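You operate a simulated robot arm through the tools that you are given. There is no shell and no other tool. Be economical: measure what you need, move in short steps, check, and stop when the job is done.

The job below is to be done with a simulated robot arm. You get a single attempt, and the scene is never put back.

JOB
Fetch the toner carton from the top of the red desk and set it on the green mat. Then put the small white carton from the shelf under the packing table on the top of the blue cube. Then open the module drawer, put the printer module marked "D3" from the inside of the module drawer on the scratched glass and shut the drawer again. Then pull the covers drawer open. Keep to this order. Set down upright: small white carton.
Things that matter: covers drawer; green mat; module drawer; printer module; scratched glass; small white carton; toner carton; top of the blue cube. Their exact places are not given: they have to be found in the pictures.

It is judged by the outcome, as a careful person would: the job done as asked, and still so three seconds after it is handed in. It fails if anything else is knocked over, pushed out of place, dropped, spilled or broken. Lids that push on must go on centred and level and be pressed home; caps that screw on are set level and turned clockwise until they are tight.

ROBOT AND FRAMES
A 6-joint arm with a fingered hand on a trunk, on a base that drives. Base frame: it is fixed to the floor where the robot stands at the start and does not move with it; the origin is under the middle of the robot, x ahead of it, y to its left, z up; the surface under the hand at the start is at about z = 74. Lengths are in cm, angles in degrees, forces in N, time in s.
With the tool pointing down near the work surface it reaches from about 44 to 94 cm from the robot's upright axis, wherever it stands. Its first joint turns from -166.0 to 166.0 degrees. Places, roughly: covers drawer [-370, 140, 20]; green mat [-50, -290, 80]; module drawer [-360, -10, 70]; printer module [-375, 0, 75]; scratched glass (29x20x1 cm) [-390, -190, 90]; small white carton [-125, -50, 25]; toner carton [50, 0, 75]; top of the blue cube [130, -100, 70]. Payload 5 kg.
The TCP is the grasp point between the finger pads, 4.3 cm short of the fingertips. In the tool frame z runs along the fingers and y along their closing line. Largest opening 14.4 cm; the body of the gripper starts 5 cm behind the TCP. The gripper is a hand of 5 fingers: y runs from the thumb to the fingers, the wrist lies at [-2.1, -13.3, -23.3] in the tool frame.
Orientation is that of the tool frame in the base frame, as a unit quaternion [w, x, y, z]. With the fingers straight down and the wrist toward the robot, the tool's x, y and z point along [0, 1, 0], [1, 0, 0] and [0, 0, -1] of the base frame.

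CONTROLS
- The arm moves only by the tool move_arm. Its argument "commands" is a list of rows, each a list of 6 numbers: the shift along the tool's x, y, z in cm, then the turn, a rotation vector about the tool's x, y, z in degrees. In form: [[dx, dy, dz, wx, wy, wz], ...]. A call has 1 to 8 rows; each row is the pose to reach, as a shift and turn from the pose commanded when the call began, along the tool's axes at that moment. Each row takes 0.2 s and may step no farther than 5 cm and 8.6 degrees from the row before; otherwise, the whole call is refused. A pose out of reach is approached as far as the arm can. The call stops where the force on the tool passes 40 N (or 10 N more than at its start, if that is more) or the arm is blocked; 0.2 s more then pass. In this call time passes only in rows, and 0.2 s behind the last. The reply holds the time, the measured pose of the TCP, the force on the tool along the base axes, the opening and the grip force, in the units named above and with some noise, with the torque about the TCP (base axes, N m) and any sound that the robot's microphone picked up.
- Cameras (640 x 400 px; columns grow to the right, rows downward): "scene" is now at [1.92, 16.14, 136.38]; the picture's right is [0.07, -1.00, 0.00], its down [-0.65, -0.05, -0.76] and it looks along [0.76, 0.05, -0.65] (base axes); focal length 274 px, centre (320, 200). "wrist" rides on the gripper at [8.6, -10.8, -16.8] in the tool frame; the picture's right is [-0.80, 0.28, -0.53], its down [-0.54, -0.73, 0.42] and it looks along [-0.27, 0.63, 0.73] (tool axes); focal length 275 px, centre (320, 200).
- snapshot(camera): a new picture of that camera. The clock stands still meanwhile.
- lift_body(by): slides the trunk up (or, below 0, down) by that many cm; the arm and the scene camera ride with it, the base frame stays. It gives what a move gives, with no picture.
- base_move(legs): drives the robot by 1 to 6 legs, each [ahead, left, turn to the left] in cm, cm and degrees, along the robot's own axes; the way and the turn of a leg run together, so that a leg with both is an arc; at most 150 cm and 180 degrees a leg. The arm and the cameras ride along, it lands a little off, and it stops where it bumps. It gives what a move gives.
- curl_fingers(index, middle, ring, little, thumb_bend, thumb_turn): sets how far each is bent, from 0 (flat) to 1 (curled in); at 0.3 the hand is open as for a grip, at 0.7 the pads meet at the TCP. One left out holds its place. A second passes; each finger stops where it meets its share of the squeeze, and holds until it gets a number again. It is the only way to open and close the hand. It gives what a move gives, with no picture; readings hold the bend of each and the force on index, middle, ring, little, thumb and palm. thumb_turn goes from beside the hand (0) to across from the fingers (1), as for a grip.
- head_to(pan, tilt): turns the head with the scene camera to pan (to the left, within 155 degrees either way) and tilt (down, from -29 to 69), counted from straight ahead of the robot. It gives what a move gives.
- pixel_to_xyz(camera, pixels): for up to 12 pixels [column, row] of the newest picture of that camera ("zoom" is the newest enlarged one), the place [x, y, z] in the base frame of the surface seen there, good to about 0.2 cm, but the place of the scene camera against the robot may be out by one fixed shift of up to 1.2 cm in any direction. The clock stands still meanwhile.
- inspect(camera, box): a new picture of the part [left, top, right, bottom] of that camera's present view, enlarged. The clock stands still meanwhile.
- sign_off(): hands the job in; it is judged then, once.

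Go step by step. Measure first, check grasps and placings, and put right what went wrong. The budget is 110 turns and 98 pictures, counting those below and the enlarged ones. Unless the task says otherwise, let go and move clear before handing in, and close with one line.

The tools are called after ">>>" by a JSON object that holds its "fn" and its "kwargs". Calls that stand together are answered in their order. move_arm: Moves the arm, as the interface text tells. Its arguments: {"type":"object","properties":{"commands":{"type":"array","items":{"type":"array","items":{"type":"number"}}}},"required":["commands"]} The other tools are called the same way: lift_body (by) slides the trunk up or down; curl_fingers (index, middle, ring, little, thumb_bend, thumb_turn) moves the fingers one by one; base_move (legs) drives the base; head_to (pan, tilt) turns the head that bears the scene camera; snapshot (camera) takes a picture; pixel_to_xyz (camera, pixels) gives the place of the surface under pixels of a picture; inspect (camera, box) takes an enlarged picture of a part of a camera's view; sign_off () hands the job in.

At the start:

```text
clock: 0.0
ee_pos: [49.66, 20.8, 103.33]
tcp_rot: [0.0, 0.707, 0.707, 0.0]
wrist_force: [0.2, 0.4, -0.7]
torque: [0.01, 0.0, 0.01]
gripper_width: 14.37
grip_force: 0.0
shape: jaw
bend: [0.3, 0.3, 0.3, 0.3, 0.3, 0.98]
finger forces: [0.0, 0.1, 0.1, 0.1, 0.1, 0.0]
trunk travel left (down, up): [-27.5, 31.5]
robot x, y, heading: [0.09, 0.15, -0.1]
head pan, tilt: [4.0, 40.6]
```

scene: 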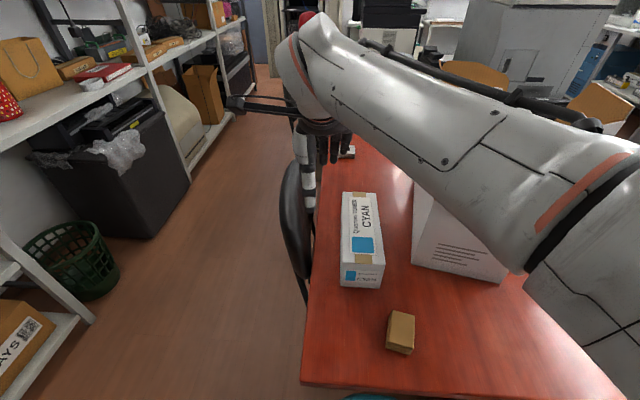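
wrist: 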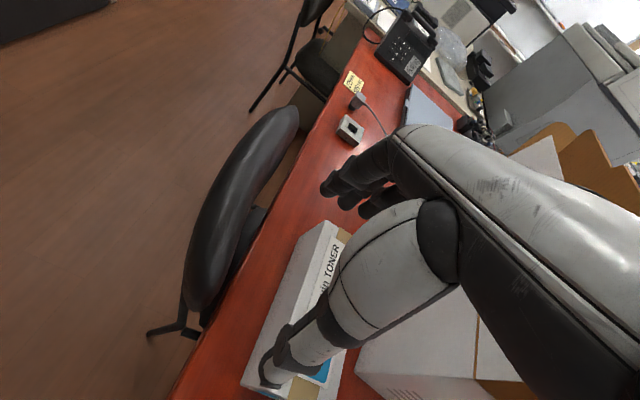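

The toner carton (CYAN box) is at about pixels (340-385, 192-288) in the scene picture. I'll measure its corners and the neighbouring boxes.

>>> {"fn": "pixel_to_xyz", "kwargs": {"camera": "scene", "pixels": [[344, 194], [376, 194], [342, 262], [383, 264], [342, 285], [380, 287], [362, 225], [400, 325], [413, 263], [416, 190], [330, 350], [500, 282]]}}

```text
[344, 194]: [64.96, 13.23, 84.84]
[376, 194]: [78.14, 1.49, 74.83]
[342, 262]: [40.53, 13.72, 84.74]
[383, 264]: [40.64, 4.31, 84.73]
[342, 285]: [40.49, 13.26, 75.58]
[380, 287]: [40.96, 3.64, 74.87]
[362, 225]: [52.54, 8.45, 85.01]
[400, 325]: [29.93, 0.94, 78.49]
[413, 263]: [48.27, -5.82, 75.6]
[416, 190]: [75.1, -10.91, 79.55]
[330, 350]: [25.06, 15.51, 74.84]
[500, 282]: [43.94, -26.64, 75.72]
```

Carton spans x 40.5–65, y 4–13.5, top 84.8. I'll check the scene camera's fixed shift by measuring the same carton with the wrist camera.

>>> {"fn": "pixel_to_xyz", "kwargs": {"camera": "wrist", "pixels": [[326, 224], [322, 230], [310, 260], [335, 240], [270, 270], [318, 224], [350, 232], [284, 300], [372, 330], [302, 232]]}}

>>> {"fn": "inspect", "kwargs": {"camera": "wrist", "box": [220, 200, 420, 400]}}

>>> {"fn": "inspect", "kwargs": {"camera": "scene", "box": [310, 150, 470, 300]}}

```text
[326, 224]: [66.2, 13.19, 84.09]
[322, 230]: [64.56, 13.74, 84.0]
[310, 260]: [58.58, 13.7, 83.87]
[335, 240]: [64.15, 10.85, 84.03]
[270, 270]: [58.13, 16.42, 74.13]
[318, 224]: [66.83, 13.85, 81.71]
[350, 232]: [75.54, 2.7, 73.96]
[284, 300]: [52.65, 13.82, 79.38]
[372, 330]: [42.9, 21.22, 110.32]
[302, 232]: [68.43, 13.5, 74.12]
```

```text
2.00 times, centred on (320, 300) of wrist
```

zoom: 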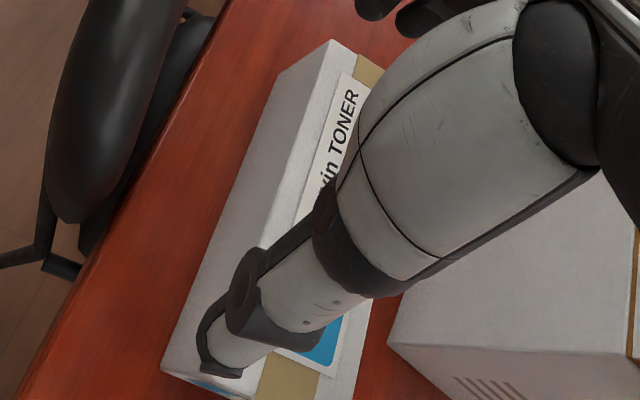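

```text
2.67 times, centred on (390, 225) of scene
```

zoom: 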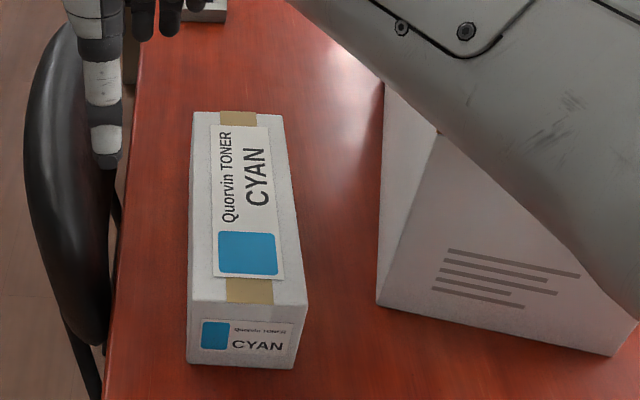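

>>> {"fn": "pixel_to_xyz", "kwargs": {"camera": "zoom", "pixels": [[196, 115], [280, 117], [190, 298], [305, 303], [240, 117], [250, 302], [192, 210], [292, 210], [378, 300], [390, 100]]}}

```text
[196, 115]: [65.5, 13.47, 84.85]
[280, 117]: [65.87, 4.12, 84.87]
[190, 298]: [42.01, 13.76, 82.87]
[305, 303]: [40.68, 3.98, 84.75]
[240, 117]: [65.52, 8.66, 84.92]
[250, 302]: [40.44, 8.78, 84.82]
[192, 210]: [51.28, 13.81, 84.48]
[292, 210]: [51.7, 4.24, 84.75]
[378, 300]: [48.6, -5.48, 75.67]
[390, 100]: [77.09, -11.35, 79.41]
```

The wrist camera agrees in y and reads about 0.8 lower and 0.7 further in x, so I take the carton centre as (53.9, 8.9) with top 84.0 and desk 74.0. I'll turn the hand 90° about the tool z so the fingers close across y.

>>> {"fn": "move_arm", "kwargs": {"commands": [[0, 0, 0, 0, 0, 8.5], [0, 0, 0, 0, 0, 17], [0, 0, 0, 0, 0, 25.5], [0, 0, 0, 0, 0, 34], [0, 0, 0, 0, 0, 42.5], [0, 0, 0, 0, 0, 51], [0, 0, 0, 0, 0, 59.5], [0, 0, 0, 0, 0, 68]]}}

>>> {"fn": "move_arm", "kwargs": {"commands": [[0, 0, 0, 0, 0, 8], [0, 0, 0, 0, 0, 16], [0, 0, 0, 0, 0, 22]]}}

```text
clock: 1.8
ee_pos: [49.72, 20.71, 103.44]
tcp_rot: [-0.001, 0.982, 0.189, 0.0]
wrist_force: [1.1, -0.2, -0.1]
torque: [0.04, -0.04, -0.01]
gripper_width: 14.35
grip_force: 0.1
shape: jaw
bend: [0.3, 0.3, 0.3, 0.3, 0.3, 0.98]
finger forces: [0.0, 0.0, 0.1, 0.0, 0.0, 0.1]
trunk travel left (down, up): [-27.5, 31.5]
robot x, y, heading: [-0.17, -0.05, 0.1]
head pan, tilt: [4.0, 40.6]
```

```text
clock: 2.6
ee_pos: [49.6, 20.81, 103.29]
tcp_rot: [0.0, 1.0, -0.001, 0.0]
wrist_force: [-0.8, -0.5, 0.8]
torque: [0.01, -0.01, 0.01]
gripper_width: 14.38
grip_force: 0.1
shape: jaw
bend: [0.3, 0.3, 0.3, 0.3, 0.3, 0.98]
finger forces: [0.0, 0.1, 0.1, 0.0, 0.1, 0.1]
trunk travel left (down, up): [-27.5, 31.5]
robot x, y, heading: [-0.2, 0.1, 0.0]
head pan, tilt: [4.0, 40.6]
```

The turn worked (tool x=+x, y=−y). I'll move above the carton to (53.9, 8.9) at z≈92 and look.

>>> {"fn": "move_arm", "kwargs": {"commands": [[1.5, 4, 0, 0, 0, 0], [3, 8, 0, 0, 0, 0], [4.3, 11.9, 0, 0, 0, 0], [4.3, 11.9, 4, 0, 0, 0], [4.3, 11.9, 8, 0, 0, 0], [4.3, 11.9, 11, 0, 0, 0]]}}

>>> {"fn": "snapshot", "kwargs": {"camera": "scene"}}

>>> {"fn": "snapshot", "kwargs": {"camera": "wrist"}}

```text
clock: 4.0
ee_pos: [54.03, 8.87, 92.24]
tcp_rot: [0.0, 1.0, 0.0, 0.0]
wrist_force: [-0.5, 0.0, -0.5]
torque: [-0.03, -0.02, -0.01]
gripper_width: 14.38
grip_force: 0.1
shape: jaw
bend: [0.3, 0.3, 0.3, 0.3, 0.3, 0.98]
finger forces: [0.0, 0.0, 0.1, 0.0, 0.0, 0.1]
trunk travel left (down, up): [-27.5, 31.5]
robot x, y, heading: [-0.07, -0.06, -0.0]
head pan, tilt: [4.0, 40.6]
```

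```text
93 pictures are left
```

scene: 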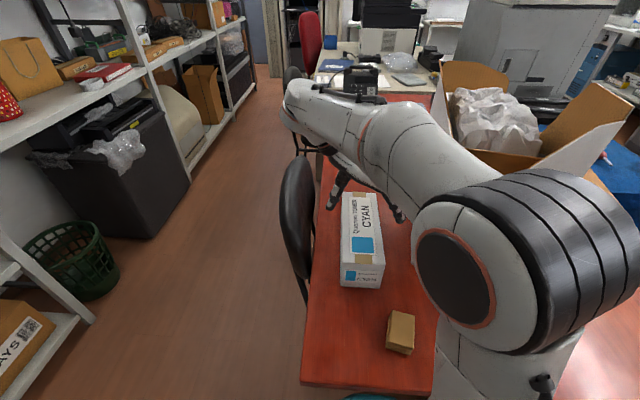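

```text
92 pictures are left
```

wrist: 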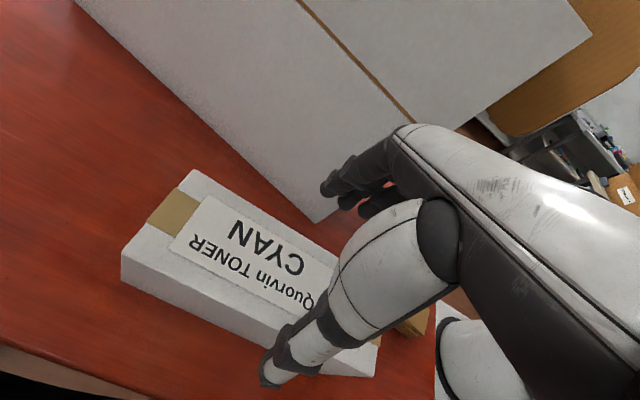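

The hand straddles the carton with the fingers clear of the white box (whose near corner is at about (318,222) in the wrist view). Descending to z≈80.

>>> {"fn": "move_arm", "kwargs": {"commands": [[0, 0, 4, 0, 0, 0], [0, 0, 8, 0, 0, 0], [0, 0, 11, 0, 0, 0], [0, 0, 12, 0, 0, 0]]}}

>>> {"fn": "curl_fingers", "kwargs": {"index": 0.7, "middle": 0.7, "ring": 0.7, "little": 0.7, "thumb_bend": 0.7}}

```text
clock: 5.0
ee_pos: [54.01, 8.8, 80.53]
tcp_rot: [-0.001, 1.0, 0.0, 0.002]
wrist_force: [1.3, -6.0, 16.0]
torque: [-0.23, 0.06, 0.06]
gripper_width: 14.42
grip_force: 0.1
shape: jaw
bend: [0.29, 0.3, 0.3, 0.3, 0.3, 0.98]
finger forces: [10.0, 0.1, 0.0, 2.0, 2.9, 0.0]
trunk travel left (down, up): [-27.5, 31.5]
robot x, y, heading: [0.39, -0.03, 0.1]
head pan, tilt: [4.0, 40.6]
```

```text
clock: 6.0
ee_pos: [54.12, 8.8, 80.46]
tcp_rot: [0.001, 1.0, 0.001, 0.001]
wrist_force: [8.5, -10.5, 27.8]
torque: [-2.17, 0.26, 0.75]
gripper_width: 10.85
grip_force: 55.5
shape: fingers
bend: [0.36, 0.5, 0.5, 0.63, 0.63, 0.94]
finger forces: [25.8, 9.0, 9.3, 17.9, 49.2, 0.1]
trunk travel left (down, up): [-27.5, 31.5]
robot x, y, heading: [-0.02, 0.01, -0.1]
head pan, tilt: [4.0, 40.6]
```

The index and thumb met something on the way down (16 N up) and the index stopped at 0.36. I'll look before lifting.

>>> {"fn": "snapshot", "kwargs": {"camera": "wrist"}}

>>> {"fn": "inspect", "kwargs": {"camera": "scene", "box": [290, 140, 450, 300]}}

```text
91 pictures are left
```

wrist: 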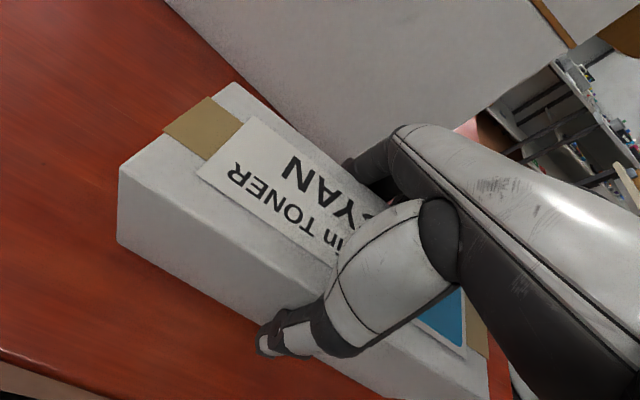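

```text
2.50 times, centred on (370, 220) of scene
```

zoom: 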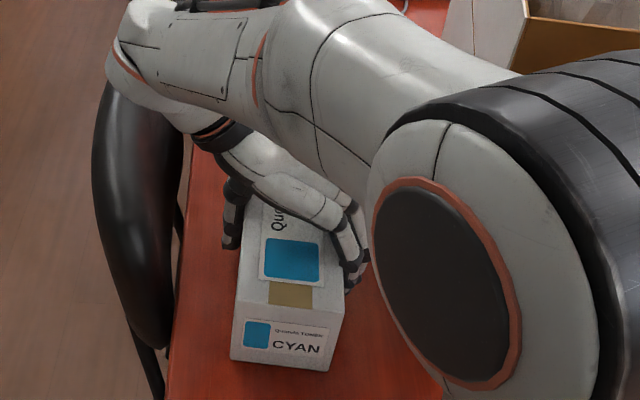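

The grip looks like it wraps the carton sides. I'll lift slowly 3 cm and check.

>>> {"fn": "move_arm", "kwargs": {"commands": [[0, 0, -0.5, 0, 0, 0], [0, 0, -1.5, 0, 0, 0], [0, 0, -3, 0, 0, 0]]}}

>>> {"fn": "snapshot", "kwargs": {"camera": "wrist"}}

```text
clock: 6.8
ee_pos: [53.88, 9.06, 83.3]
tcp_rot: [0.001, 1.0, 0.0, -0.001]
wrist_force: [0.7, 0.0, -7.7]
torque: [-0.07, 0.03, 0.04]
gripper_width: 10.84
grip_force: 47.4
shape: fingers
bend: [0.37, 0.51, 0.51, 0.65, 0.63, 0.94]
finger forces: [19.0, 6.9, 7.3, 13.7, 48.9, 0.0]
trunk travel left (down, up): [-27.5, 31.5]
robot x, y, heading: [-0.5, 0.24, -0.1]
head pan, tilt: [4.0, 40.6]
```

```text
89 pictures are left
```

wrist: 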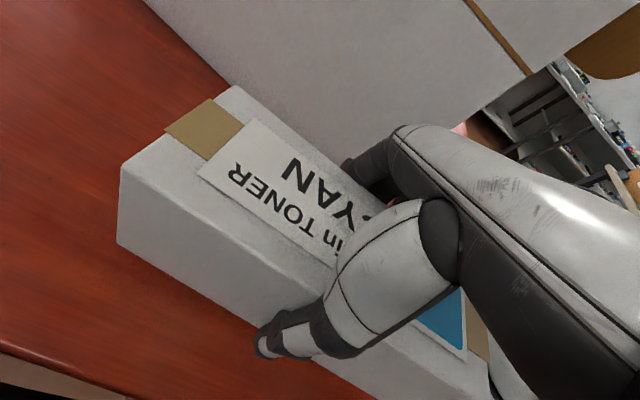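

The carton is held (7.7 N, negligible torque). I'll lift clear and look around with the head for the route to the green mat.

>>> {"fn": "move_arm", "kwargs": {"commands": [[0, 0, -4, 0, 0, 0], [0, 0, -8, 0, 0, 0], [0, 0, -12, 0, 0, 0]]}}

>>> {"fn": "head_to", "kwargs": {"pan": -90, "tilt": 25}}

>>> {"fn": "snapshot", "kwargs": {"camera": "scene"}}

>>> {"fn": "head_to", "kwargs": {"pan": -150, "tilt": 25}}

>>> {"fn": "snapshot", "kwargs": {"camera": "scene"}}

>>> {"fn": "head_to", "kwargs": {"pan": 130, "tilt": 30}}

>>> {"fn": "snapshot", "kwargs": {"camera": "scene"}}

```text
clock: 7.6
ee_pos: [53.78, 8.81, 95.28]
tcp_rot: [0.0, 1.0, 0.0, -0.001]
wrist_force: [0.3, 0.6, -8.4]
torque: [-0.1, 0.03, -0.02]
gripper_width: 10.85
grip_force: 47.3
shape: fingers
bend: [0.37, 0.51, 0.51, 0.65, 0.63, 0.94]
finger forces: [18.9, 6.8, 7.3, 13.6, 48.5, 0.0]
trunk travel left (down, up): [-27.5, 31.5]
robot x, y, heading: [0.03, -0.05, 0.1]
head pan, tilt: [4.0, 40.6]
```

```text
clock: 9.3
ee_pos: [53.91, 8.92, 95.19]
tcp_rot: [0.0, 1.0, 0.001, 0.0]
wrist_force: [0.1, 0.1, -8.4]
torque: [-0.07, -0.01, 0.0]
gripper_width: 10.85
grip_force: 47.7
shape: fingers
bend: [0.37, 0.51, 0.51, 0.65, 0.63, 0.94]
finger forces: [18.8, 6.7, 7.3, 13.6, 48.5, 0.1]
trunk travel left (down, up): [-27.5, 31.5]
robot x, y, heading: [0.06, 0.2, -0.0]
head pan, tilt: [-90.0, 25.0]
```

```text
88 pictures are left
```

scene: 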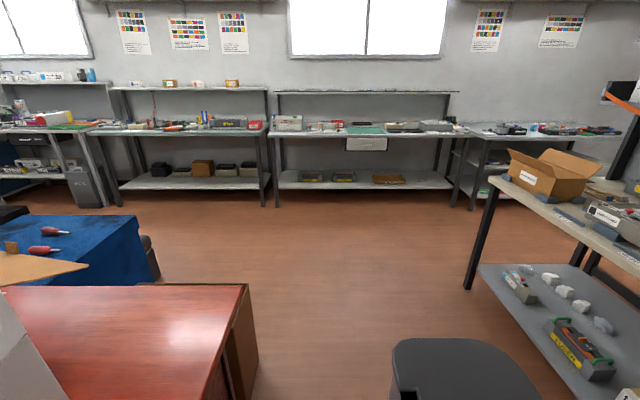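

```text
clock: 10.6
ee_pos: [53.92, 8.89, 95.17]
tcp_rot: [0.0, 1.0, -0.001, 0.0]
wrist_force: [0.1, 0.9, -7.1]
torque: [-0.05, -0.03, 0.02]
gripper_width: 10.85
grip_force: 47.2
shape: fingers
bend: [0.37, 0.51, 0.51, 0.65, 0.63, 0.94]
finger forces: [18.9, 6.8, 7.3, 13.7, 48.5, 0.0]
trunk travel left (down, up): [-27.5, 31.5]
robot x, y, heading: [0.15, -0.44, -0.1]
head pan, tilt: [-150.0, 25.0]
```

```text
87 pictures are left
```

scene: 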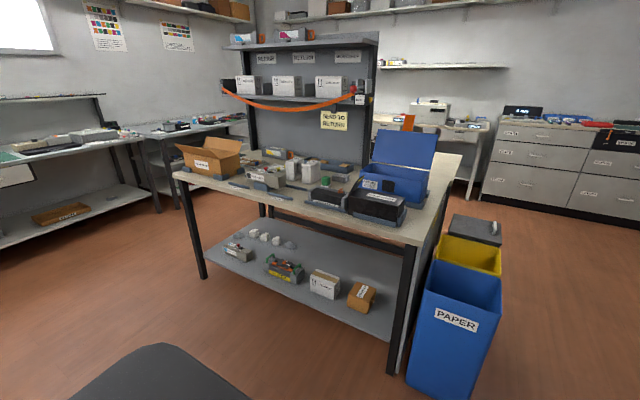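

```text
clock: 14.4
ee_pos: [54.02, 8.93, 95.2]
tcp_rot: [0.0, 1.0, 0.0, 0.001]
wrist_force: [0.2, 0.3, -7.4]
torque: [-0.02, -0.01, 0.0]
gripper_width: 10.82
grip_force: 47.9
shape: fingers
bend: [0.37, 0.51, 0.51, 0.65, 0.63, 0.94]
finger forces: [19.0, 6.9, 7.2, 13.6, 48.5, 0.0]
trunk travel left (down, up): [-27.5, 31.5]
robot x, y, heading: [0.25, -0.01, 0.1]
head pan, tilt: [130.0, 30.0]
```

```text
86 pictures are left
```

scene: 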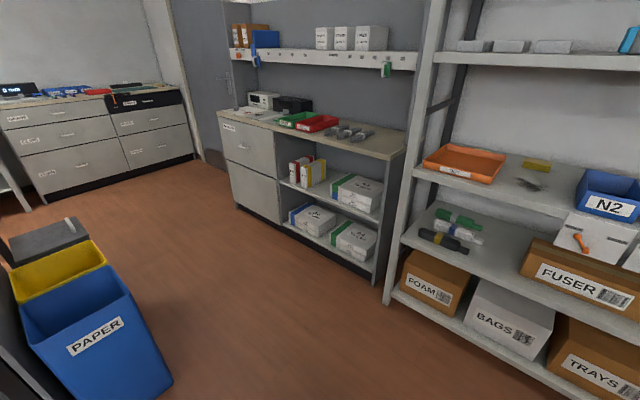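

The green mat is at about (365,131) in the pan −90 view. I'll retake it and measure the mat and the floor obstacles (stool, desk corner, packing table).

>>> {"fn": "head_to", "kwargs": {"pan": -90, "tilt": 35}}

>>> {"fn": "snapshot", "kwargs": {"camera": "scene"}}

>>> {"fn": "inspect", "kwargs": {"camera": "scene", "box": [260, 40, 480, 180]}}

```text
clock: 17.6
ee_pos: [53.85, 8.94, 95.26]
tcp_rot: [0.0, 1.0, 0.001, 0.0]
wrist_force: [0.1, 0.4, -7.3]
torque: [-0.07, 0.03, 0.0]
gripper_width: 10.83
grip_force: 47.8
shape: fingers
bend: [0.37, 0.51, 0.51, 0.66, 0.63, 0.94]
finger forces: [19.0, 6.7, 7.3, 13.4, 48.5, 0.0]
trunk travel left (down, up): [-27.5, 31.5]
robot x, y, heading: [-0.13, 0.14, 0.0]
head pan, tilt: [-90.0, 35.0]
```

```text
85 pictures are left
```

scene: 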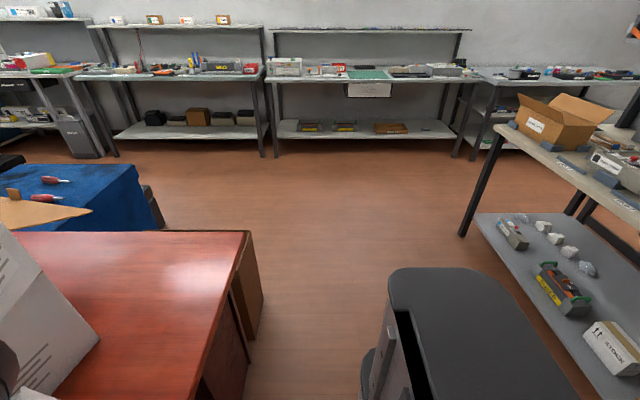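

```text
2.86 times, centred on (370, 110) of scene
```

zoom: 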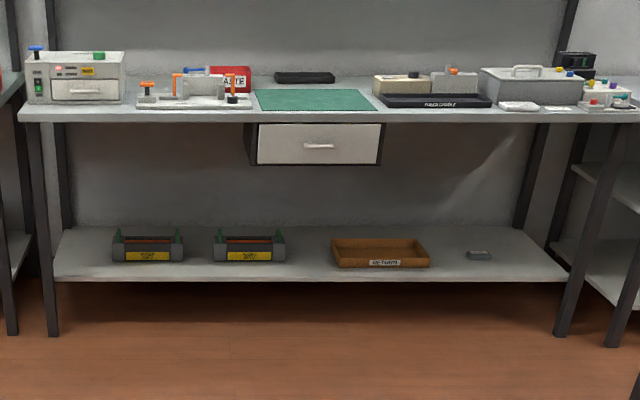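

>>> {"fn": "pixel_to_xyz", "kwargs": {"camera": "zoom", "pixels": [[256, 90], [368, 90], [254, 109], [374, 109], [312, 98], [240, 118], [250, 100], [384, 100], [303, 80], [40, 120], [570, 118], [313, 335]]}}

>>> {"fn": "pixel_to_xyz", "kwargs": {"camera": "scene", "pixels": [[400, 275], [500, 275], [375, 390], [575, 390], [245, 232], [262, 300], [205, 390], [465, 235], [505, 130], [255, 345], [365, 375], [478, 215]]}}

```text
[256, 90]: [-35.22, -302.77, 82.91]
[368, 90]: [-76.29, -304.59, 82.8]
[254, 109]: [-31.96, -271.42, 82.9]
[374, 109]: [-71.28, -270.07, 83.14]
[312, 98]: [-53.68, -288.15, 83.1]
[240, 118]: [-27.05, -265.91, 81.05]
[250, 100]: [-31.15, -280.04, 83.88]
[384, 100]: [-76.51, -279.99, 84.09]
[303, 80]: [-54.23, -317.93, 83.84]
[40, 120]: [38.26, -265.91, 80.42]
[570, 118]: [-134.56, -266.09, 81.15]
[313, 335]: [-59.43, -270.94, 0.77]
```

```text
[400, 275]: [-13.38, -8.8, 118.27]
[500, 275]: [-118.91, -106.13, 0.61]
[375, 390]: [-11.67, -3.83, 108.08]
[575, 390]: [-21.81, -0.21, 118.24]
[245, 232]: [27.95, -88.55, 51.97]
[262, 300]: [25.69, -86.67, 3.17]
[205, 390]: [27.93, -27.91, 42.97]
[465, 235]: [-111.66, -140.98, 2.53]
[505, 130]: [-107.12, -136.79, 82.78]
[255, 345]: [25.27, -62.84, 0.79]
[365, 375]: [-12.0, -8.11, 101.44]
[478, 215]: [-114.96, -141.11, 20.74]
```

The black block is the robot's own back; the floor is free between the desk (x>25) and packing table (x<−107). The mat is centred near (−53.7, −287, 82.3). I'll raise the trunk, back off, turn right 90° and drive toward the bench.

>>> {"fn": "lift_body", "kwargs": {"by": 12}}

>>> {"fn": "base_move", "kwargs": {"legs": [[-63, 0, 0], [0, 0, -90], [100, 0, 0], [112, 0, 0]]}}

>>> {"fn": "head_to", "kwargs": {"pan": 0, "tilt": 40}}

>>> {"fn": "snapshot", "kwargs": {"camera": "scene"}}

```text
clock: 19.1
ee_pos: [53.96, 8.85, 107.31]
tcp_rot: [0.001, 1.0, 0.0, -0.001]
wrist_force: [0.1, 0.0, -7.8]
torque: [-0.06, 0.0, 0.03]
gripper_width: 10.83
grip_force: 47.5
shape: fingers
bend: [0.37, 0.51, 0.51, 0.66, 0.63, 0.94]
finger forces: [19.0, 6.9, 7.2, 13.4, 48.5, 0.0]
trunk travel left (down, up): [-39.5, 19.5]
robot x, y, heading: [-0.15, 0.1, -0.2]
head pan, tilt: [-90.0, 35.0]
```

```text
clock: 36.6
ee_pos: [-52.33, -266.02, 107.22]
tcp_rot: [-0.001, 0.709, -0.705, 0.0]
wrist_force: [0.2, 0.2, -6.8]
torque: [0.01, 0.08, 0.01]
gripper_width: 10.84
grip_force: 45.2
shape: fingers
bend: [0.37, 0.51, 0.51, 0.66, 0.63, 0.94]
finger forces: [18.5, 6.6, 7.0, 12.8, 46.7, 0.1]
trunk travel left (down, up): [-39.5, 19.5]
robot x, y, heading: [-61.41, -212.23, -89.4]
head pan, tilt: [-90.0, 35.0]
```

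```text
clock: 38.2
ee_pos: [-52.46, -265.97, 107.36]
tcp_rot: [-0.001, 0.71, -0.705, -0.001]
wrist_force: [-0.2, -0.4, -7.8]
torque: [0.03, 0.06, 0.01]
gripper_width: 10.85
grip_force: 45.6
shape: fingers
bend: [0.37, 0.51, 0.51, 0.66, 0.63, 0.94]
finger forces: [18.5, 6.7, 7.0, 12.9, 46.7, 0.0]
trunk travel left (down, up): [-39.5, 19.5]
robot x, y, heading: [-61.28, -212.07, -89.5]
head pan, tilt: [0.0, 40.0]
```

```text
83 pictures are left
```

scene: 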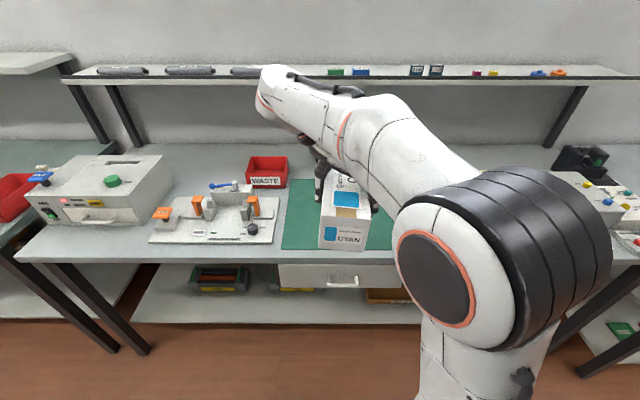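

The carton is over the mat; I'll measure the mat's edges from both cameras.

>>> {"fn": "pixel_to_xyz", "kwargs": {"camera": "scene", "pixels": [[289, 182], [283, 246], [300, 215], [386, 249], [315, 181], [273, 240], [302, 185], [330, 252]]}}

>>> {"fn": "snapshot", "kwargs": {"camera": "wrist"}}

```text
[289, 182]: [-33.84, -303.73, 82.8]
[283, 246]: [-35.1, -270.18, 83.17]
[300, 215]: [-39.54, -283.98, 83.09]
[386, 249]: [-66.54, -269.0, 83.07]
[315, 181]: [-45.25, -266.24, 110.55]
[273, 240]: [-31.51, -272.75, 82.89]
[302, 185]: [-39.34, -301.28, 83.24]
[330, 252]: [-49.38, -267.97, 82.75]
```

```text
82 pictures are left
```

wrist: 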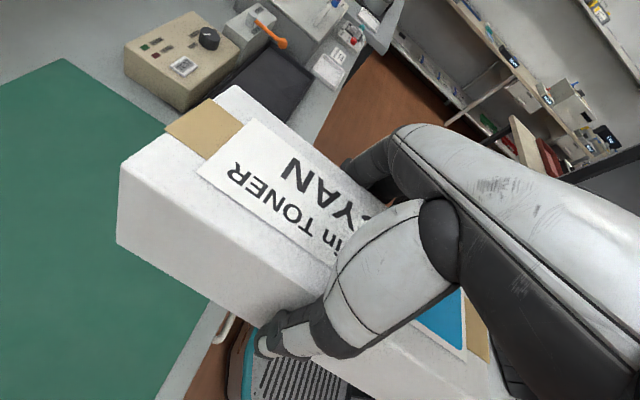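

>>> {"fn": "pixel_to_xyz", "kwargs": {"camera": "wrist", "pixels": [[64, 62], [110, 94], [160, 126], [150, 390], [200, 308], [60, 200], [10, 82], [30, 75]]}}

```text
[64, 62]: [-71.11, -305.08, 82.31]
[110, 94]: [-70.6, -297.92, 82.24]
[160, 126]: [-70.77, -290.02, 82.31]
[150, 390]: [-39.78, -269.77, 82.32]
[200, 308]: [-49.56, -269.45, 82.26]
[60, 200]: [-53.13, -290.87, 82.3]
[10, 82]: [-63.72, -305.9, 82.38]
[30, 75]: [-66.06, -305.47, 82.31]
```

The mat spans x −71…−33.5, y −269.5…−305.5 at z 82.3, so I need 21.5 cm forward and 18.4 cm down. Forward and most of the way down first.

>>> {"fn": "move_arm", "kwargs": {"commands": [[5, 0, 0, 0, 0, 0], [10, 0, 0, 0, 0, 0], [15, 0, 0, 0, 0, 0], [20, 0, 0, 0, 0, 0], [21.5, 0, 3, 0, 0, 0], [21.5, 0, 8, 0, 0, 0], [21.5, 0, 12, 0, 0, 0], [21.5, 0, 16, 0, 0, 0]]}}

>>> {"fn": "snapshot", "kwargs": {"camera": "scene"}}

```text
clock: 40.0
ee_pos: [-52.25, -287.45, 91.01]
tcp_rot: [0.0, 0.709, -0.705, 0.001]
wrist_force: [0.6, -1.0, -6.1]
torque: [0.08, 0.07, -0.03]
gripper_width: 10.84
grip_force: 46.3
shape: fingers
bend: [0.37, 0.51, 0.51, 0.66, 0.63, 0.94]
finger forces: [18.7, 6.6, 6.9, 12.7, 46.9, 0.1]
trunk travel left (down, up): [-39.5, 19.5]
robot x, y, heading: [-61.41, -212.25, -89.9]
head pan, tilt: [0.0, 40.0]
```

```text
81 pictures are left
```

scene: 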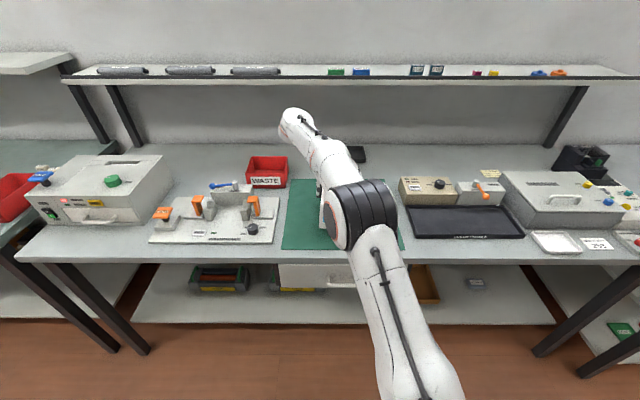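

Clear all round. I'll lower the last bit, feeling for contact.

>>> {"fn": "move_arm", "kwargs": {"commands": [[0, 0, 1, 0, 0, 0], [0, 0, 1.6, 0, 0, 0], [0, 0, 2.0, 0, 0, 0], [0, 0, 2.3, 0, 0, 0]]}}

```text
clock: 41.0
ee_pos: [-52.27, -287.43, 89.05]
tcp_rot: [0.001, 0.709, -0.705, 0.001]
wrist_force: [1.7, 4.0, -1.2]
torque: [-0.52, 0.3, -0.11]
gripper_width: 10.84
grip_force: 47.5
shape: fingers
bend: [0.37, 0.51, 0.51, 0.66, 0.63, 0.94]
finger forces: [20.7, 6.8, 7.1, 12.0, 47.9, 0.0]
trunk travel left (down, up): [-39.5, 19.5]
robot x, y, heading: [-61.75, -211.84, -89.9]
head pan, tilt: [0.0, 40.0]
```

The load has gone from the wrist (−1.2 N): the carton is in contact. Releasing.

>>> {"fn": "curl_fingers", "kwargs": {"index": 0.3, "middle": 0.3, "ring": 0.3, "little": 0.3, "thumb_bend": 0.3}}

>>> {"fn": "move_arm", "kwargs": {"commands": [[0, 0, -2, 0, 0, 0], [0, 0, -5, 0, 0, 0], [0, 0, -9, 0, 0, 0], [0, 0, -13, 0, 0, 0], [0, 0, -18, 0, 0, 0], [-5, 0, -20, 0, 0, 0], [-10, 0, -20, 0, 0, 0], [-15, 0, -20, 0, 0, 0]]}}

>>> {"fn": "snapshot", "kwargs": {"camera": "scene"}}

>>> {"fn": "snapshot", "kwargs": {"camera": "wrist"}}

```text
clock: 42.0
ee_pos: [-52.36, -287.49, 88.95]
tcp_rot: [0.0, 0.709, -0.705, 0.0]
wrist_force: [1.0, -1.5, 4.4]
torque: [0.0, 0.14, -0.08]
gripper_width: 15.33
grip_force: 4.8
shape: fingers
bend: [0.3, 0.3, 0.3, 0.3, 0.29, 0.97]
finger forces: [4.2, 0.0, 0.1, 0.1, 4.4, 0.0]
trunk travel left (down, up): [-39.5, 19.5]
robot x, y, heading: [-61.56, -212.0, -89.6]
head pan, tilt: [0.0, 40.0]
```

```text
refused: row 6 steps farther than a row can; nothing moved
```

```text
80 pictures are left
```

scene: 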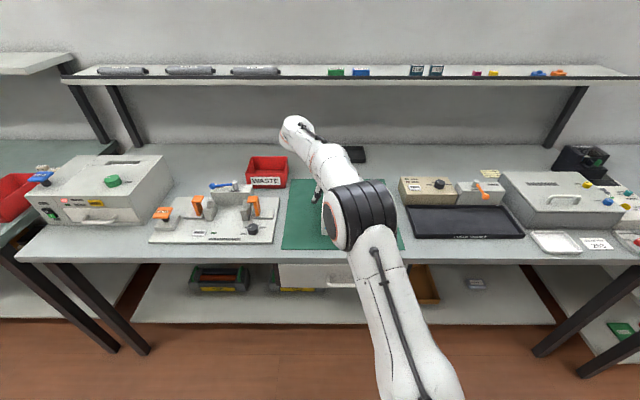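

```text
79 pictures are left
```

wrist: 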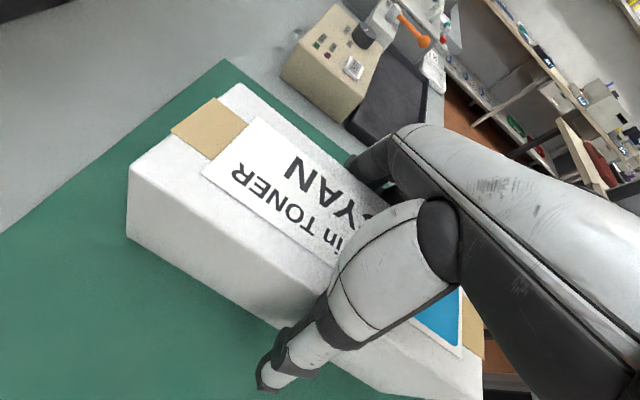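

The hand is open and the carton sits on the mat. Lifting straight off, then pulling back.

>>> {"fn": "move_arm", "kwargs": {"commands": [[0, 0, -1, 0, 0, 0], [0, 0, -3, 0, 0, 0], [0, 0, -6, 0, 0, 0], [0, 0, -10, 0, 0, 0], [0, 0, -14, 0, 0, 0], [0, 0, -18, 0, 0, 0]]}}

>>> {"fn": "move_arm", "kwargs": {"commands": [[-5, 0, 0, 0, 0, 0], [-10, 0, 0, 0, 0, 0], [-15, 0, 0, 0, 0, 0], [-20, 0, 0, 0, 0, 0]]}}

>>> {"fn": "snapshot", "kwargs": {"camera": "scene"}}

```text
clock: 43.4
ee_pos: [-52.14, -287.12, 105.51]
tcp_rot: [0.0, 0.709, -0.705, 0.002]
wrist_force: [-0.9, -0.1, 1.1]
torque: [-0.07, -0.04, -0.02]
gripper_width: 14.94
grip_force: 0.1
shape: fingers
bend: [0.3, 0.3, 0.3, 0.3, 0.3, 0.98]
finger forces: [0.0, 0.1, 0.1, 0.0, 0.0, 0.0]
out of reach, approached as far as the arm can: row 6
trunk travel left (down, up): [-39.5, 19.5]
robot x, y, heading: [-61.79, -212.32, -89.8]
head pan, tilt: [0.0, 40.0]
```

```text
clock: 44.4
ee_pos: [-52.02, -267.04, 105.47]
tcp_rot: [0.0, 0.709, -0.706, 0.002]
wrist_force: [-0.2, 0.2, -0.2]
torque: [-0.03, -0.05, 0.03]
gripper_width: 14.95
grip_force: 0.0
shape: fingers
bend: [0.3, 0.3, 0.3, 0.3, 0.3, 0.98]
finger forces: [0.1, 0.1, 0.1, 0.0, 0.0, 0.0]
trunk travel left (down, up): [-39.5, 19.5]
robot x, y, heading: [-61.46, -212.11, -89.6]
head pan, tilt: [0.0, 40.0]
```

```text
78 pictures are left
```

scene: 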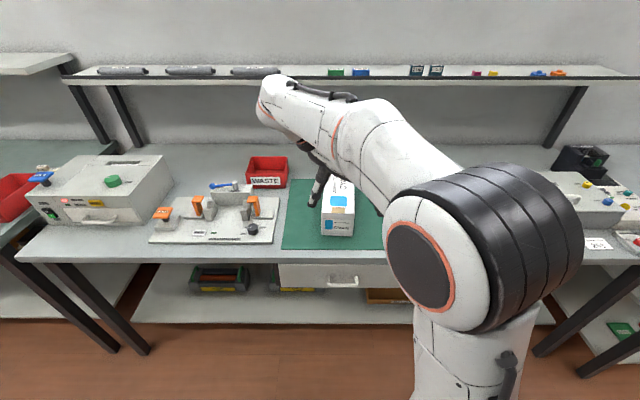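

The carton stands on the mat. Next the small white carton: I'll reverse with a sideways shift to x≈−30, y≈−48, turn to face the packing table and look under it.

>>> {"fn": "base_move", "kwargs": {"legs": [[-80, 16, 0], [-84, 16, 0], [0, 0, -90]]}}

>>> {"fn": "head_to", "kwargs": {"pan": 0, "tilt": 45}}

>>> {"fn": "snapshot", "kwargs": {"camera": "scene"}}

```text
clock: 56.8
ee_pos: [-85.41, -55.15, 105.37]
tcp_rot: [0.0, 0.004, 1.0, 0.0]
wrist_force: [0.0, 0.0, 0.2]
torque: [-0.03, -0.01, -0.01]
gripper_width: 14.96
grip_force: 0.2
shape: fingers
bend: [0.3, 0.3, 0.3, 0.3, 0.3, 0.98]
finger forces: [0.0, 0.1, 0.0, 0.0, 0.0, 0.0]
trunk travel left (down, up): [-39.5, 19.5]
robot x, y, heading: [-30.08, -46.38, 179.7]
head pan, tilt: [0.0, 40.0]
```

```text
clock: 57.5
ee_pos: [-85.57, -55.11, 105.28]
tcp_rot: [0.0, 0.004, 1.0, 0.0]
wrist_force: [1.3, 0.4, 0.6]
torque: [0.0, -0.02, -0.01]
gripper_width: 14.93
grip_force: 0.1
shape: fingers
bend: [0.3, 0.3, 0.3, 0.3, 0.3, 0.98]
finger forces: [0.0, 0.0, 0.1, 0.0, 0.0, 0.0]
trunk travel left (down, up): [-39.5, 19.5]
robot x, y, heading: [-30.29, -46.37, 179.5]
head pan, tilt: [0.0, 45.0]
```

```text
77 pictures are left
```

scene: 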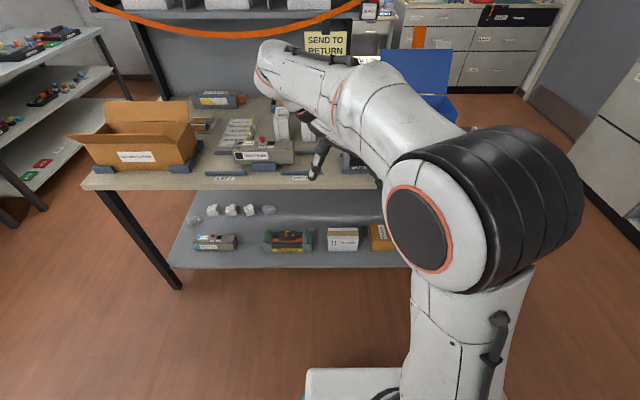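

The small white carton is at about (342,239) on the lower shelf. I'll zoom in and measure.

>>> {"fn": "inspect", "kwargs": {"camera": "scene", "box": [170, 170, 410, 300]}}

```text
2.67 times, centred on (290, 235) of scene
```

zoom: 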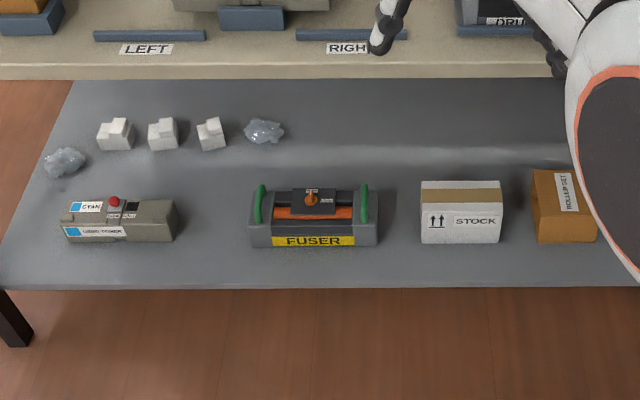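

>>> {"fn": "pixel_to_xyz", "kwargs": {"camera": "zoom", "pixels": [[423, 190], [500, 190], [423, 240], [498, 240], [424, 205], [460, 195], [460, 284], [378, 240], [540, 240], [540, 205], [440, 77], [460, 150]]}}

```text
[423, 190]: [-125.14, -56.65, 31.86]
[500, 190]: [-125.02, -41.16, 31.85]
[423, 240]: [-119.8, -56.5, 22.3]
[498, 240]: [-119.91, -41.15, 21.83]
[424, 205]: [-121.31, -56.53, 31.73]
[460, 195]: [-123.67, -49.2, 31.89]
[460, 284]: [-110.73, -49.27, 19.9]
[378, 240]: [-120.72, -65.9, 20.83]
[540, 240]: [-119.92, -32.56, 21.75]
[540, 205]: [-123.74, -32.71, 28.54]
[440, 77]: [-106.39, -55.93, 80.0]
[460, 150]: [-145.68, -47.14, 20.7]
```

White carton: front x≈−120.5, y −56.7…−41, shelf ≈20, top ≈31, depth about 8.5; it's 15.7 wide so I must grip front-to-back. I'll turn the hand −90° (wrist toward robot) and lower the trunk.

>>> {"fn": "move_arm", "kwargs": {"commands": [[0, 0, 0, 0, 0, -8.5], [0, 0, 0, 0, 0, -17], [0, 0, 0, 0, 0, -25.5], [0, 0, 0, 0, 0, -34], [0, 0, 0, 0, 0, -42.5], [0, 0, 0, 0, 0, -51], [0, 0, 0, 0, 0, -59.5], [0, 0, 0, 0, 0, -68]]}}

>>> {"fn": "move_arm", "kwargs": {"commands": [[0, 0, 0, 0, 0, -8], [0, 0, 0, 0, 0, -16], [0, 0, 0, 0, 0, -21.5]]}}

>>> {"fn": "lift_body", "kwargs": {"by": -39}}

>>> {"fn": "snapshot", "kwargs": {"camera": "scene"}}

>>> {"fn": "snapshot", "kwargs": {"camera": "wrist"}}

```text
clock: 59.3
ee_pos: [-85.51, -55.26, 105.3]
tcp_rot: [0.0, -0.557, 0.831, 0.0]
wrist_force: [-0.1, -0.9, 0.1]
torque: [0.0, 0.0, -0.02]
gripper_width: 14.97
grip_force: 0.0
shape: fingers
bend: [0.3, 0.3, 0.3, 0.3, 0.3, 0.98]
finger forces: [0.0, 0.0, 0.0, 0.0, 0.0, 0.0]
trunk travel left (down, up): [-39.5, 19.5]
robot x, y, heading: [-30.36, -46.6, 179.5]
head pan, tilt: [0.0, 45.0]
```

```text
clock: 60.1
ee_pos: [-85.61, -55.14, 105.25]
tcp_rot: [0.0, -0.702, 0.712, 0.0]
wrist_force: [0.5, -1.0, 0.5]
torque: [0.01, -0.02, -0.02]
gripper_width: 14.96
grip_force: 0.1
shape: fingers
bend: [0.3, 0.3, 0.3, 0.3, 0.3, 0.98]
finger forces: [0.0, 0.1, 0.0, 0.0, 0.0, 0.0]
trunk travel left (down, up): [-39.5, 19.5]
robot x, y, heading: [-30.34, -46.29, 179.7]
head pan, tilt: [0.0, 45.0]
```

```text
clock: 63.8
ee_pos: [-85.56, -55.2, 66.15]
tcp_rot: [0.001, -0.702, 0.712, -0.001]
wrist_force: [-0.8, -0.6, -0.2]
torque: [0.01, 0.0, 0.01]
gripper_width: 14.92
grip_force: 0.0
shape: fingers
bend: [0.3, 0.3, 0.3, 0.3, 0.3, 0.98]
finger forces: [0.1, 0.0, 0.1, 0.1, 0.0, 0.0]
trunk travel left (down, up): [-0.5, 58.5]
robot x, y, heading: [-29.83, -46.4, 179.8]
head pan, tilt: [0.0, 45.0]
```

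```text
75 pictures are left
```

scene: 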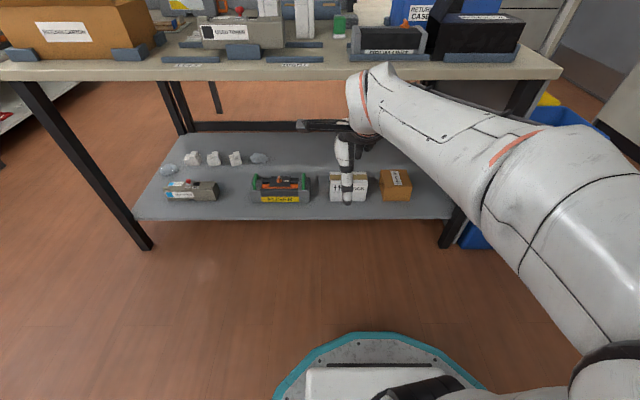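

```text
74 pictures are left
```

wrist: 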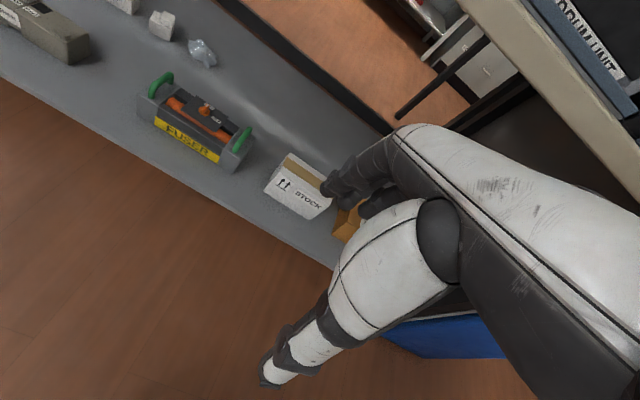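

Good view. I'll measure the carton from the wrist camera and see how far the base front reaches.

>>> {"fn": "pixel_to_xyz", "kwargs": {"camera": "wrist", "pixels": [[287, 155], [270, 184], [276, 178], [311, 203], [264, 190], [308, 217], [327, 182], [300, 175], [245, 170], [340, 208]]}}

>>> {"fn": "pixel_to_xyz", "kwargs": {"camera": "scene", "pixels": [[370, 334], [290, 385], [332, 175], [367, 175], [330, 198], [345, 172], [360, 78], [460, 215], [445, 245]]}}

```text
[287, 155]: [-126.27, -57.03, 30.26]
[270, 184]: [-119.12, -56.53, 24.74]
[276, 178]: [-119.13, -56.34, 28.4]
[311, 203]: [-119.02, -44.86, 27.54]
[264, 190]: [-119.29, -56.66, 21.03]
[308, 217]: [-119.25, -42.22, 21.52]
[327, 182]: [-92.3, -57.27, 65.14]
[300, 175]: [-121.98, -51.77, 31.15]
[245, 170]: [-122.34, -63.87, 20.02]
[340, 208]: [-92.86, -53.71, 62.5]
```

```text
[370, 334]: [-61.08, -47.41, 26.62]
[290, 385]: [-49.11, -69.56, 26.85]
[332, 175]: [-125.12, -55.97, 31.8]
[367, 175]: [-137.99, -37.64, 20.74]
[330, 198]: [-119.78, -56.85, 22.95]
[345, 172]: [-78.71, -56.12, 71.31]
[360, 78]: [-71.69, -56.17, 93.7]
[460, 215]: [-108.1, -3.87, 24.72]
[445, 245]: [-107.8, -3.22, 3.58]
```

Wrist camera gives front x=−119.1, back about −126.5, y −56.6…−41, top 31.1, shelf 20.0. I'll lower the arm outside the table first to TCP z≈39, then drive forward 20 cm.

>>> {"fn": "move_arm", "kwargs": {"commands": [[0, 0, 4.5, 0, 0, 0], [0, 0, 9, 0, 0, 0], [0, 0, 13.5, 0, 0, 0], [0, 0, 18, 0, 0, 0], [0, 0, 22.5, 0, 0, 0], [0, 0, 27, 0, 0, 0]]}}

>>> {"fn": "snapshot", "kwargs": {"camera": "scene"}}

```text
clock: 65.2
ee_pos: [-85.1, -55.43, 39.15]
tcp_rot: [-0.006, -0.682, 0.731, -0.018]
wrist_force: [-2.4, 1.7, 2.1]
torque: [-0.01, -0.11, 0.01]
gripper_width: 14.92
grip_force: 0.1
shape: fingers
bend: [0.3, 0.3, 0.3, 0.3, 0.3, 0.98]
finger forces: [0.0, 0.1, 0.1, 0.0, 0.0, 0.0]
trunk travel left (down, up): [-0.5, 58.5]
robot x, y, heading: [-30.29, -46.08, 179.8]
head pan, tilt: [0.0, 45.0]
```

```text
73 pictures are left
```

scene: 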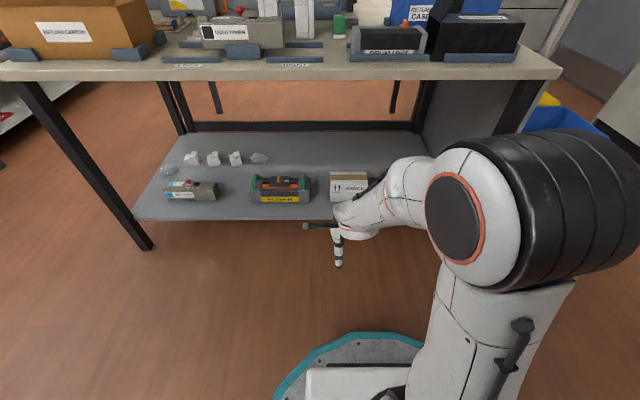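

>>> {"fn": "pixel_to_xyz", "kwargs": {"camera": "scene", "pixels": [[470, 220], [530, 140], [400, 165], [360, 210], [470, 155], [345, 215]]}}

>>> {"fn": "move_arm", "kwargs": {"commands": [[0, 0, 0, 0, 0, 0]]}}

```text
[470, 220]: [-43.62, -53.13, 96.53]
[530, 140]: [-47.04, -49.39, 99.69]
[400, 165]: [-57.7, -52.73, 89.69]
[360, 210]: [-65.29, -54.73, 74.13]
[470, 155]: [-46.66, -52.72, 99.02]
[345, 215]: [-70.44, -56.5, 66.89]
```

```text
clock: 65.6
ee_pos: [-85.47, -55.26, 39.25]
tcp_rot: [0.001, -0.702, 0.713, 0.0]
wrist_force: [0.2, 0.1, -0.3]
torque: [0.04, 0.02, -0.02]
gripper_width: 14.94
grip_force: 0.1
shape: fingers
bend: [0.3, 0.3, 0.3, 0.3, 0.3, 0.98]
finger forces: [0.0, 0.1, 0.0, 0.0, 0.0, 0.1]
trunk travel left (down, up): [-0.5, 58.5]
robot x, y, heading: [-30.28, -46.5, 179.5]
head pan, tilt: [0.0, 45.0]
```

The arm settled. Forearm slope is steep, so I'll keep the robot further back (drive 12 cm) and extend the arm, flatter, under the table edge.

>>> {"fn": "base_move", "kwargs": {"legs": [[12, 0, 0]]}}

>>> {"fn": "move_arm", "kwargs": {"commands": [[-2, 4, 0, 0, 0, 0], [-4, 8, 1, 0, 0, 0], [-6.4, 12, 2, 0, 0, 0], [-6.4, 15, 2, 0, 0, 0]]}}

>>> {"fn": "snapshot", "kwargs": {"camera": "scene"}}

>>> {"fn": "snapshot", "kwargs": {"camera": "wrist"}}

```text
clock: 66.9
ee_pos: [-97.35, -55.15, 39.27]
tcp_rot: [-0.001, -0.702, 0.713, 0.0]
wrist_force: [0.4, 0.1, 0.0]
torque: [0.04, 0.0, 0.01]
gripper_width: 14.92
grip_force: 0.0
shape: fingers
bend: [0.3, 0.3, 0.3, 0.3, 0.3, 0.98]
finger forces: [0.1, 0.0, 0.1, 0.0, 0.0, 0.1]
trunk travel left (down, up): [-0.5, 58.5]
robot x, y, heading: [-42.32, -45.82, 179.4]
head pan, tilt: [0.0, 45.0]
```

```text
clock: 67.9
ee_pos: [-112.12, -48.61, 37.18]
tcp_rot: [0.003, -0.704, 0.71, 0.002]
wrist_force: [-0.2, -0.4, 0.6]
torque: [-0.02, 0.01, -0.05]
gripper_width: 14.95
grip_force: 0.0
shape: fingers
bend: [0.3, 0.3, 0.3, 0.3, 0.3, 0.98]
finger forces: [0.0, 0.0, 0.0, 0.0, 0.0, 0.0]
trunk travel left (down, up): [-0.5, 58.5]
robot x, y, heading: [-42.03, -46.33, 179.7]
head pan, tilt: [0.0, 45.0]
```

```text
72 pictures are left
```

scene: 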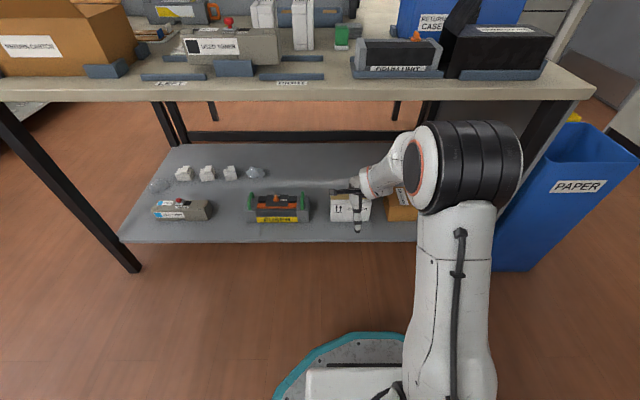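

```text
71 pictures are left
```

wrist: 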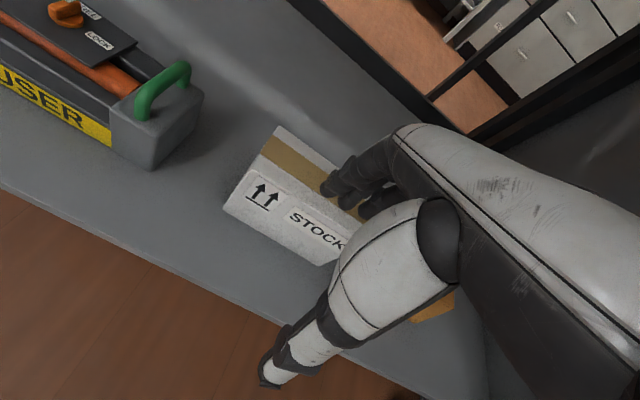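

>>> {"fn": "pixel_to_xyz", "kwargs": {"camera": "scene", "pixels": [[430, 150], [470, 125], [390, 160], [370, 178], [510, 140], [300, 98]]}}

>>> {"fn": "pixel_to_xyz", "kwargs": {"camera": "wrist", "pixels": [[276, 128], [250, 170], [225, 208], [320, 262], [300, 147], [290, 138], [200, 100]]}}

```text
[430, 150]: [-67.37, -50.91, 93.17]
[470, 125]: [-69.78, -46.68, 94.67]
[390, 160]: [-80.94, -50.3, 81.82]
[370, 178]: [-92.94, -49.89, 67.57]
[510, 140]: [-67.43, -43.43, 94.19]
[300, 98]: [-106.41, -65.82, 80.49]
```

```text
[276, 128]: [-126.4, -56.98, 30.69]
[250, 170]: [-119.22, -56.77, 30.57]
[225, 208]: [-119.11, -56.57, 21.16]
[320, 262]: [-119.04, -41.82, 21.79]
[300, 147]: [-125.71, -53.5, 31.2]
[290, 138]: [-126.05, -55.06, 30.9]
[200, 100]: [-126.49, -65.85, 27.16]
```

The forearm will clear the edge (top ≈65 there vs underside ≈77). Moving in 10.7 cm and down to z≈28.

>>> {"fn": "move_arm", "kwargs": {"commands": [[0.2, 4, 0, 0, 0, 0], [0.3, 8, 0, 0, 0, 0], [0.4, 10.7, 0, 0, 0, 0], [0.4, 10.7, 3, 0, 0, 0], [0.4, 10.7, 6, 0, 0, 0], [0.4, 10.7, 8.5, 0, 0, 0]]}}

>>> {"fn": "snapshot", "kwargs": {"camera": "wrist"}}

>>> {"fn": "snapshot", "kwargs": {"camera": "scene"}}

```text
clock: 69.3
ee_pos: [-123.14, -48.85, 28.69]
tcp_rot: [0.0, -0.702, 0.712, 0.001]
wrist_force: [0.1, 0.3, 0.8]
torque: [0.02, -0.05, 0.03]
gripper_width: 14.96
grip_force: 0.0
shape: fingers
bend: [0.3, 0.3, 0.3, 0.3, 0.3, 0.98]
finger forces: [0.0, 0.1, 0.1, 0.0, 0.0, 0.1]
trunk travel left (down, up): [-0.5, 58.5]
robot x, y, heading: [-42.2, -46.32, 179.4]
head pan, tilt: [0.0, 45.0]
```

```text
70 pictures are left
```

wrist: 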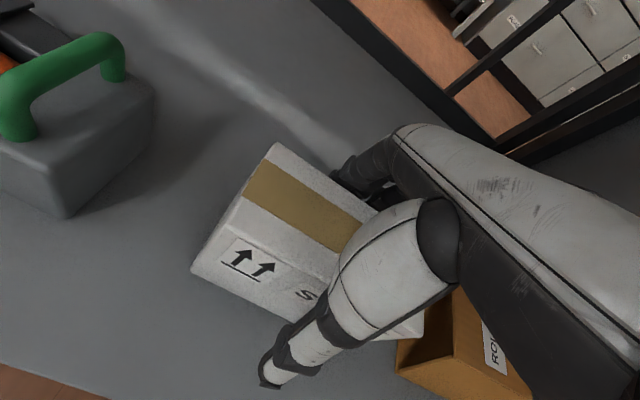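

```text
69 pictures are left
```

scene: 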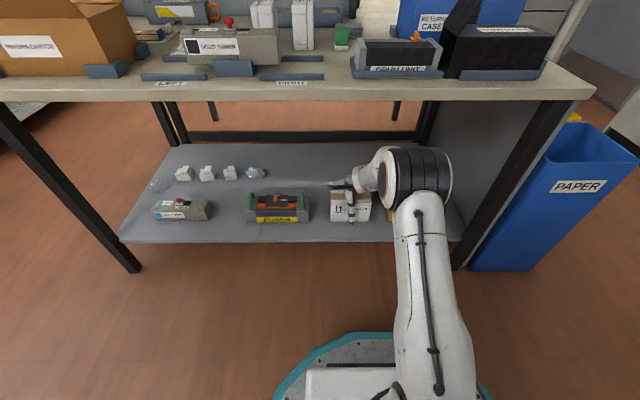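

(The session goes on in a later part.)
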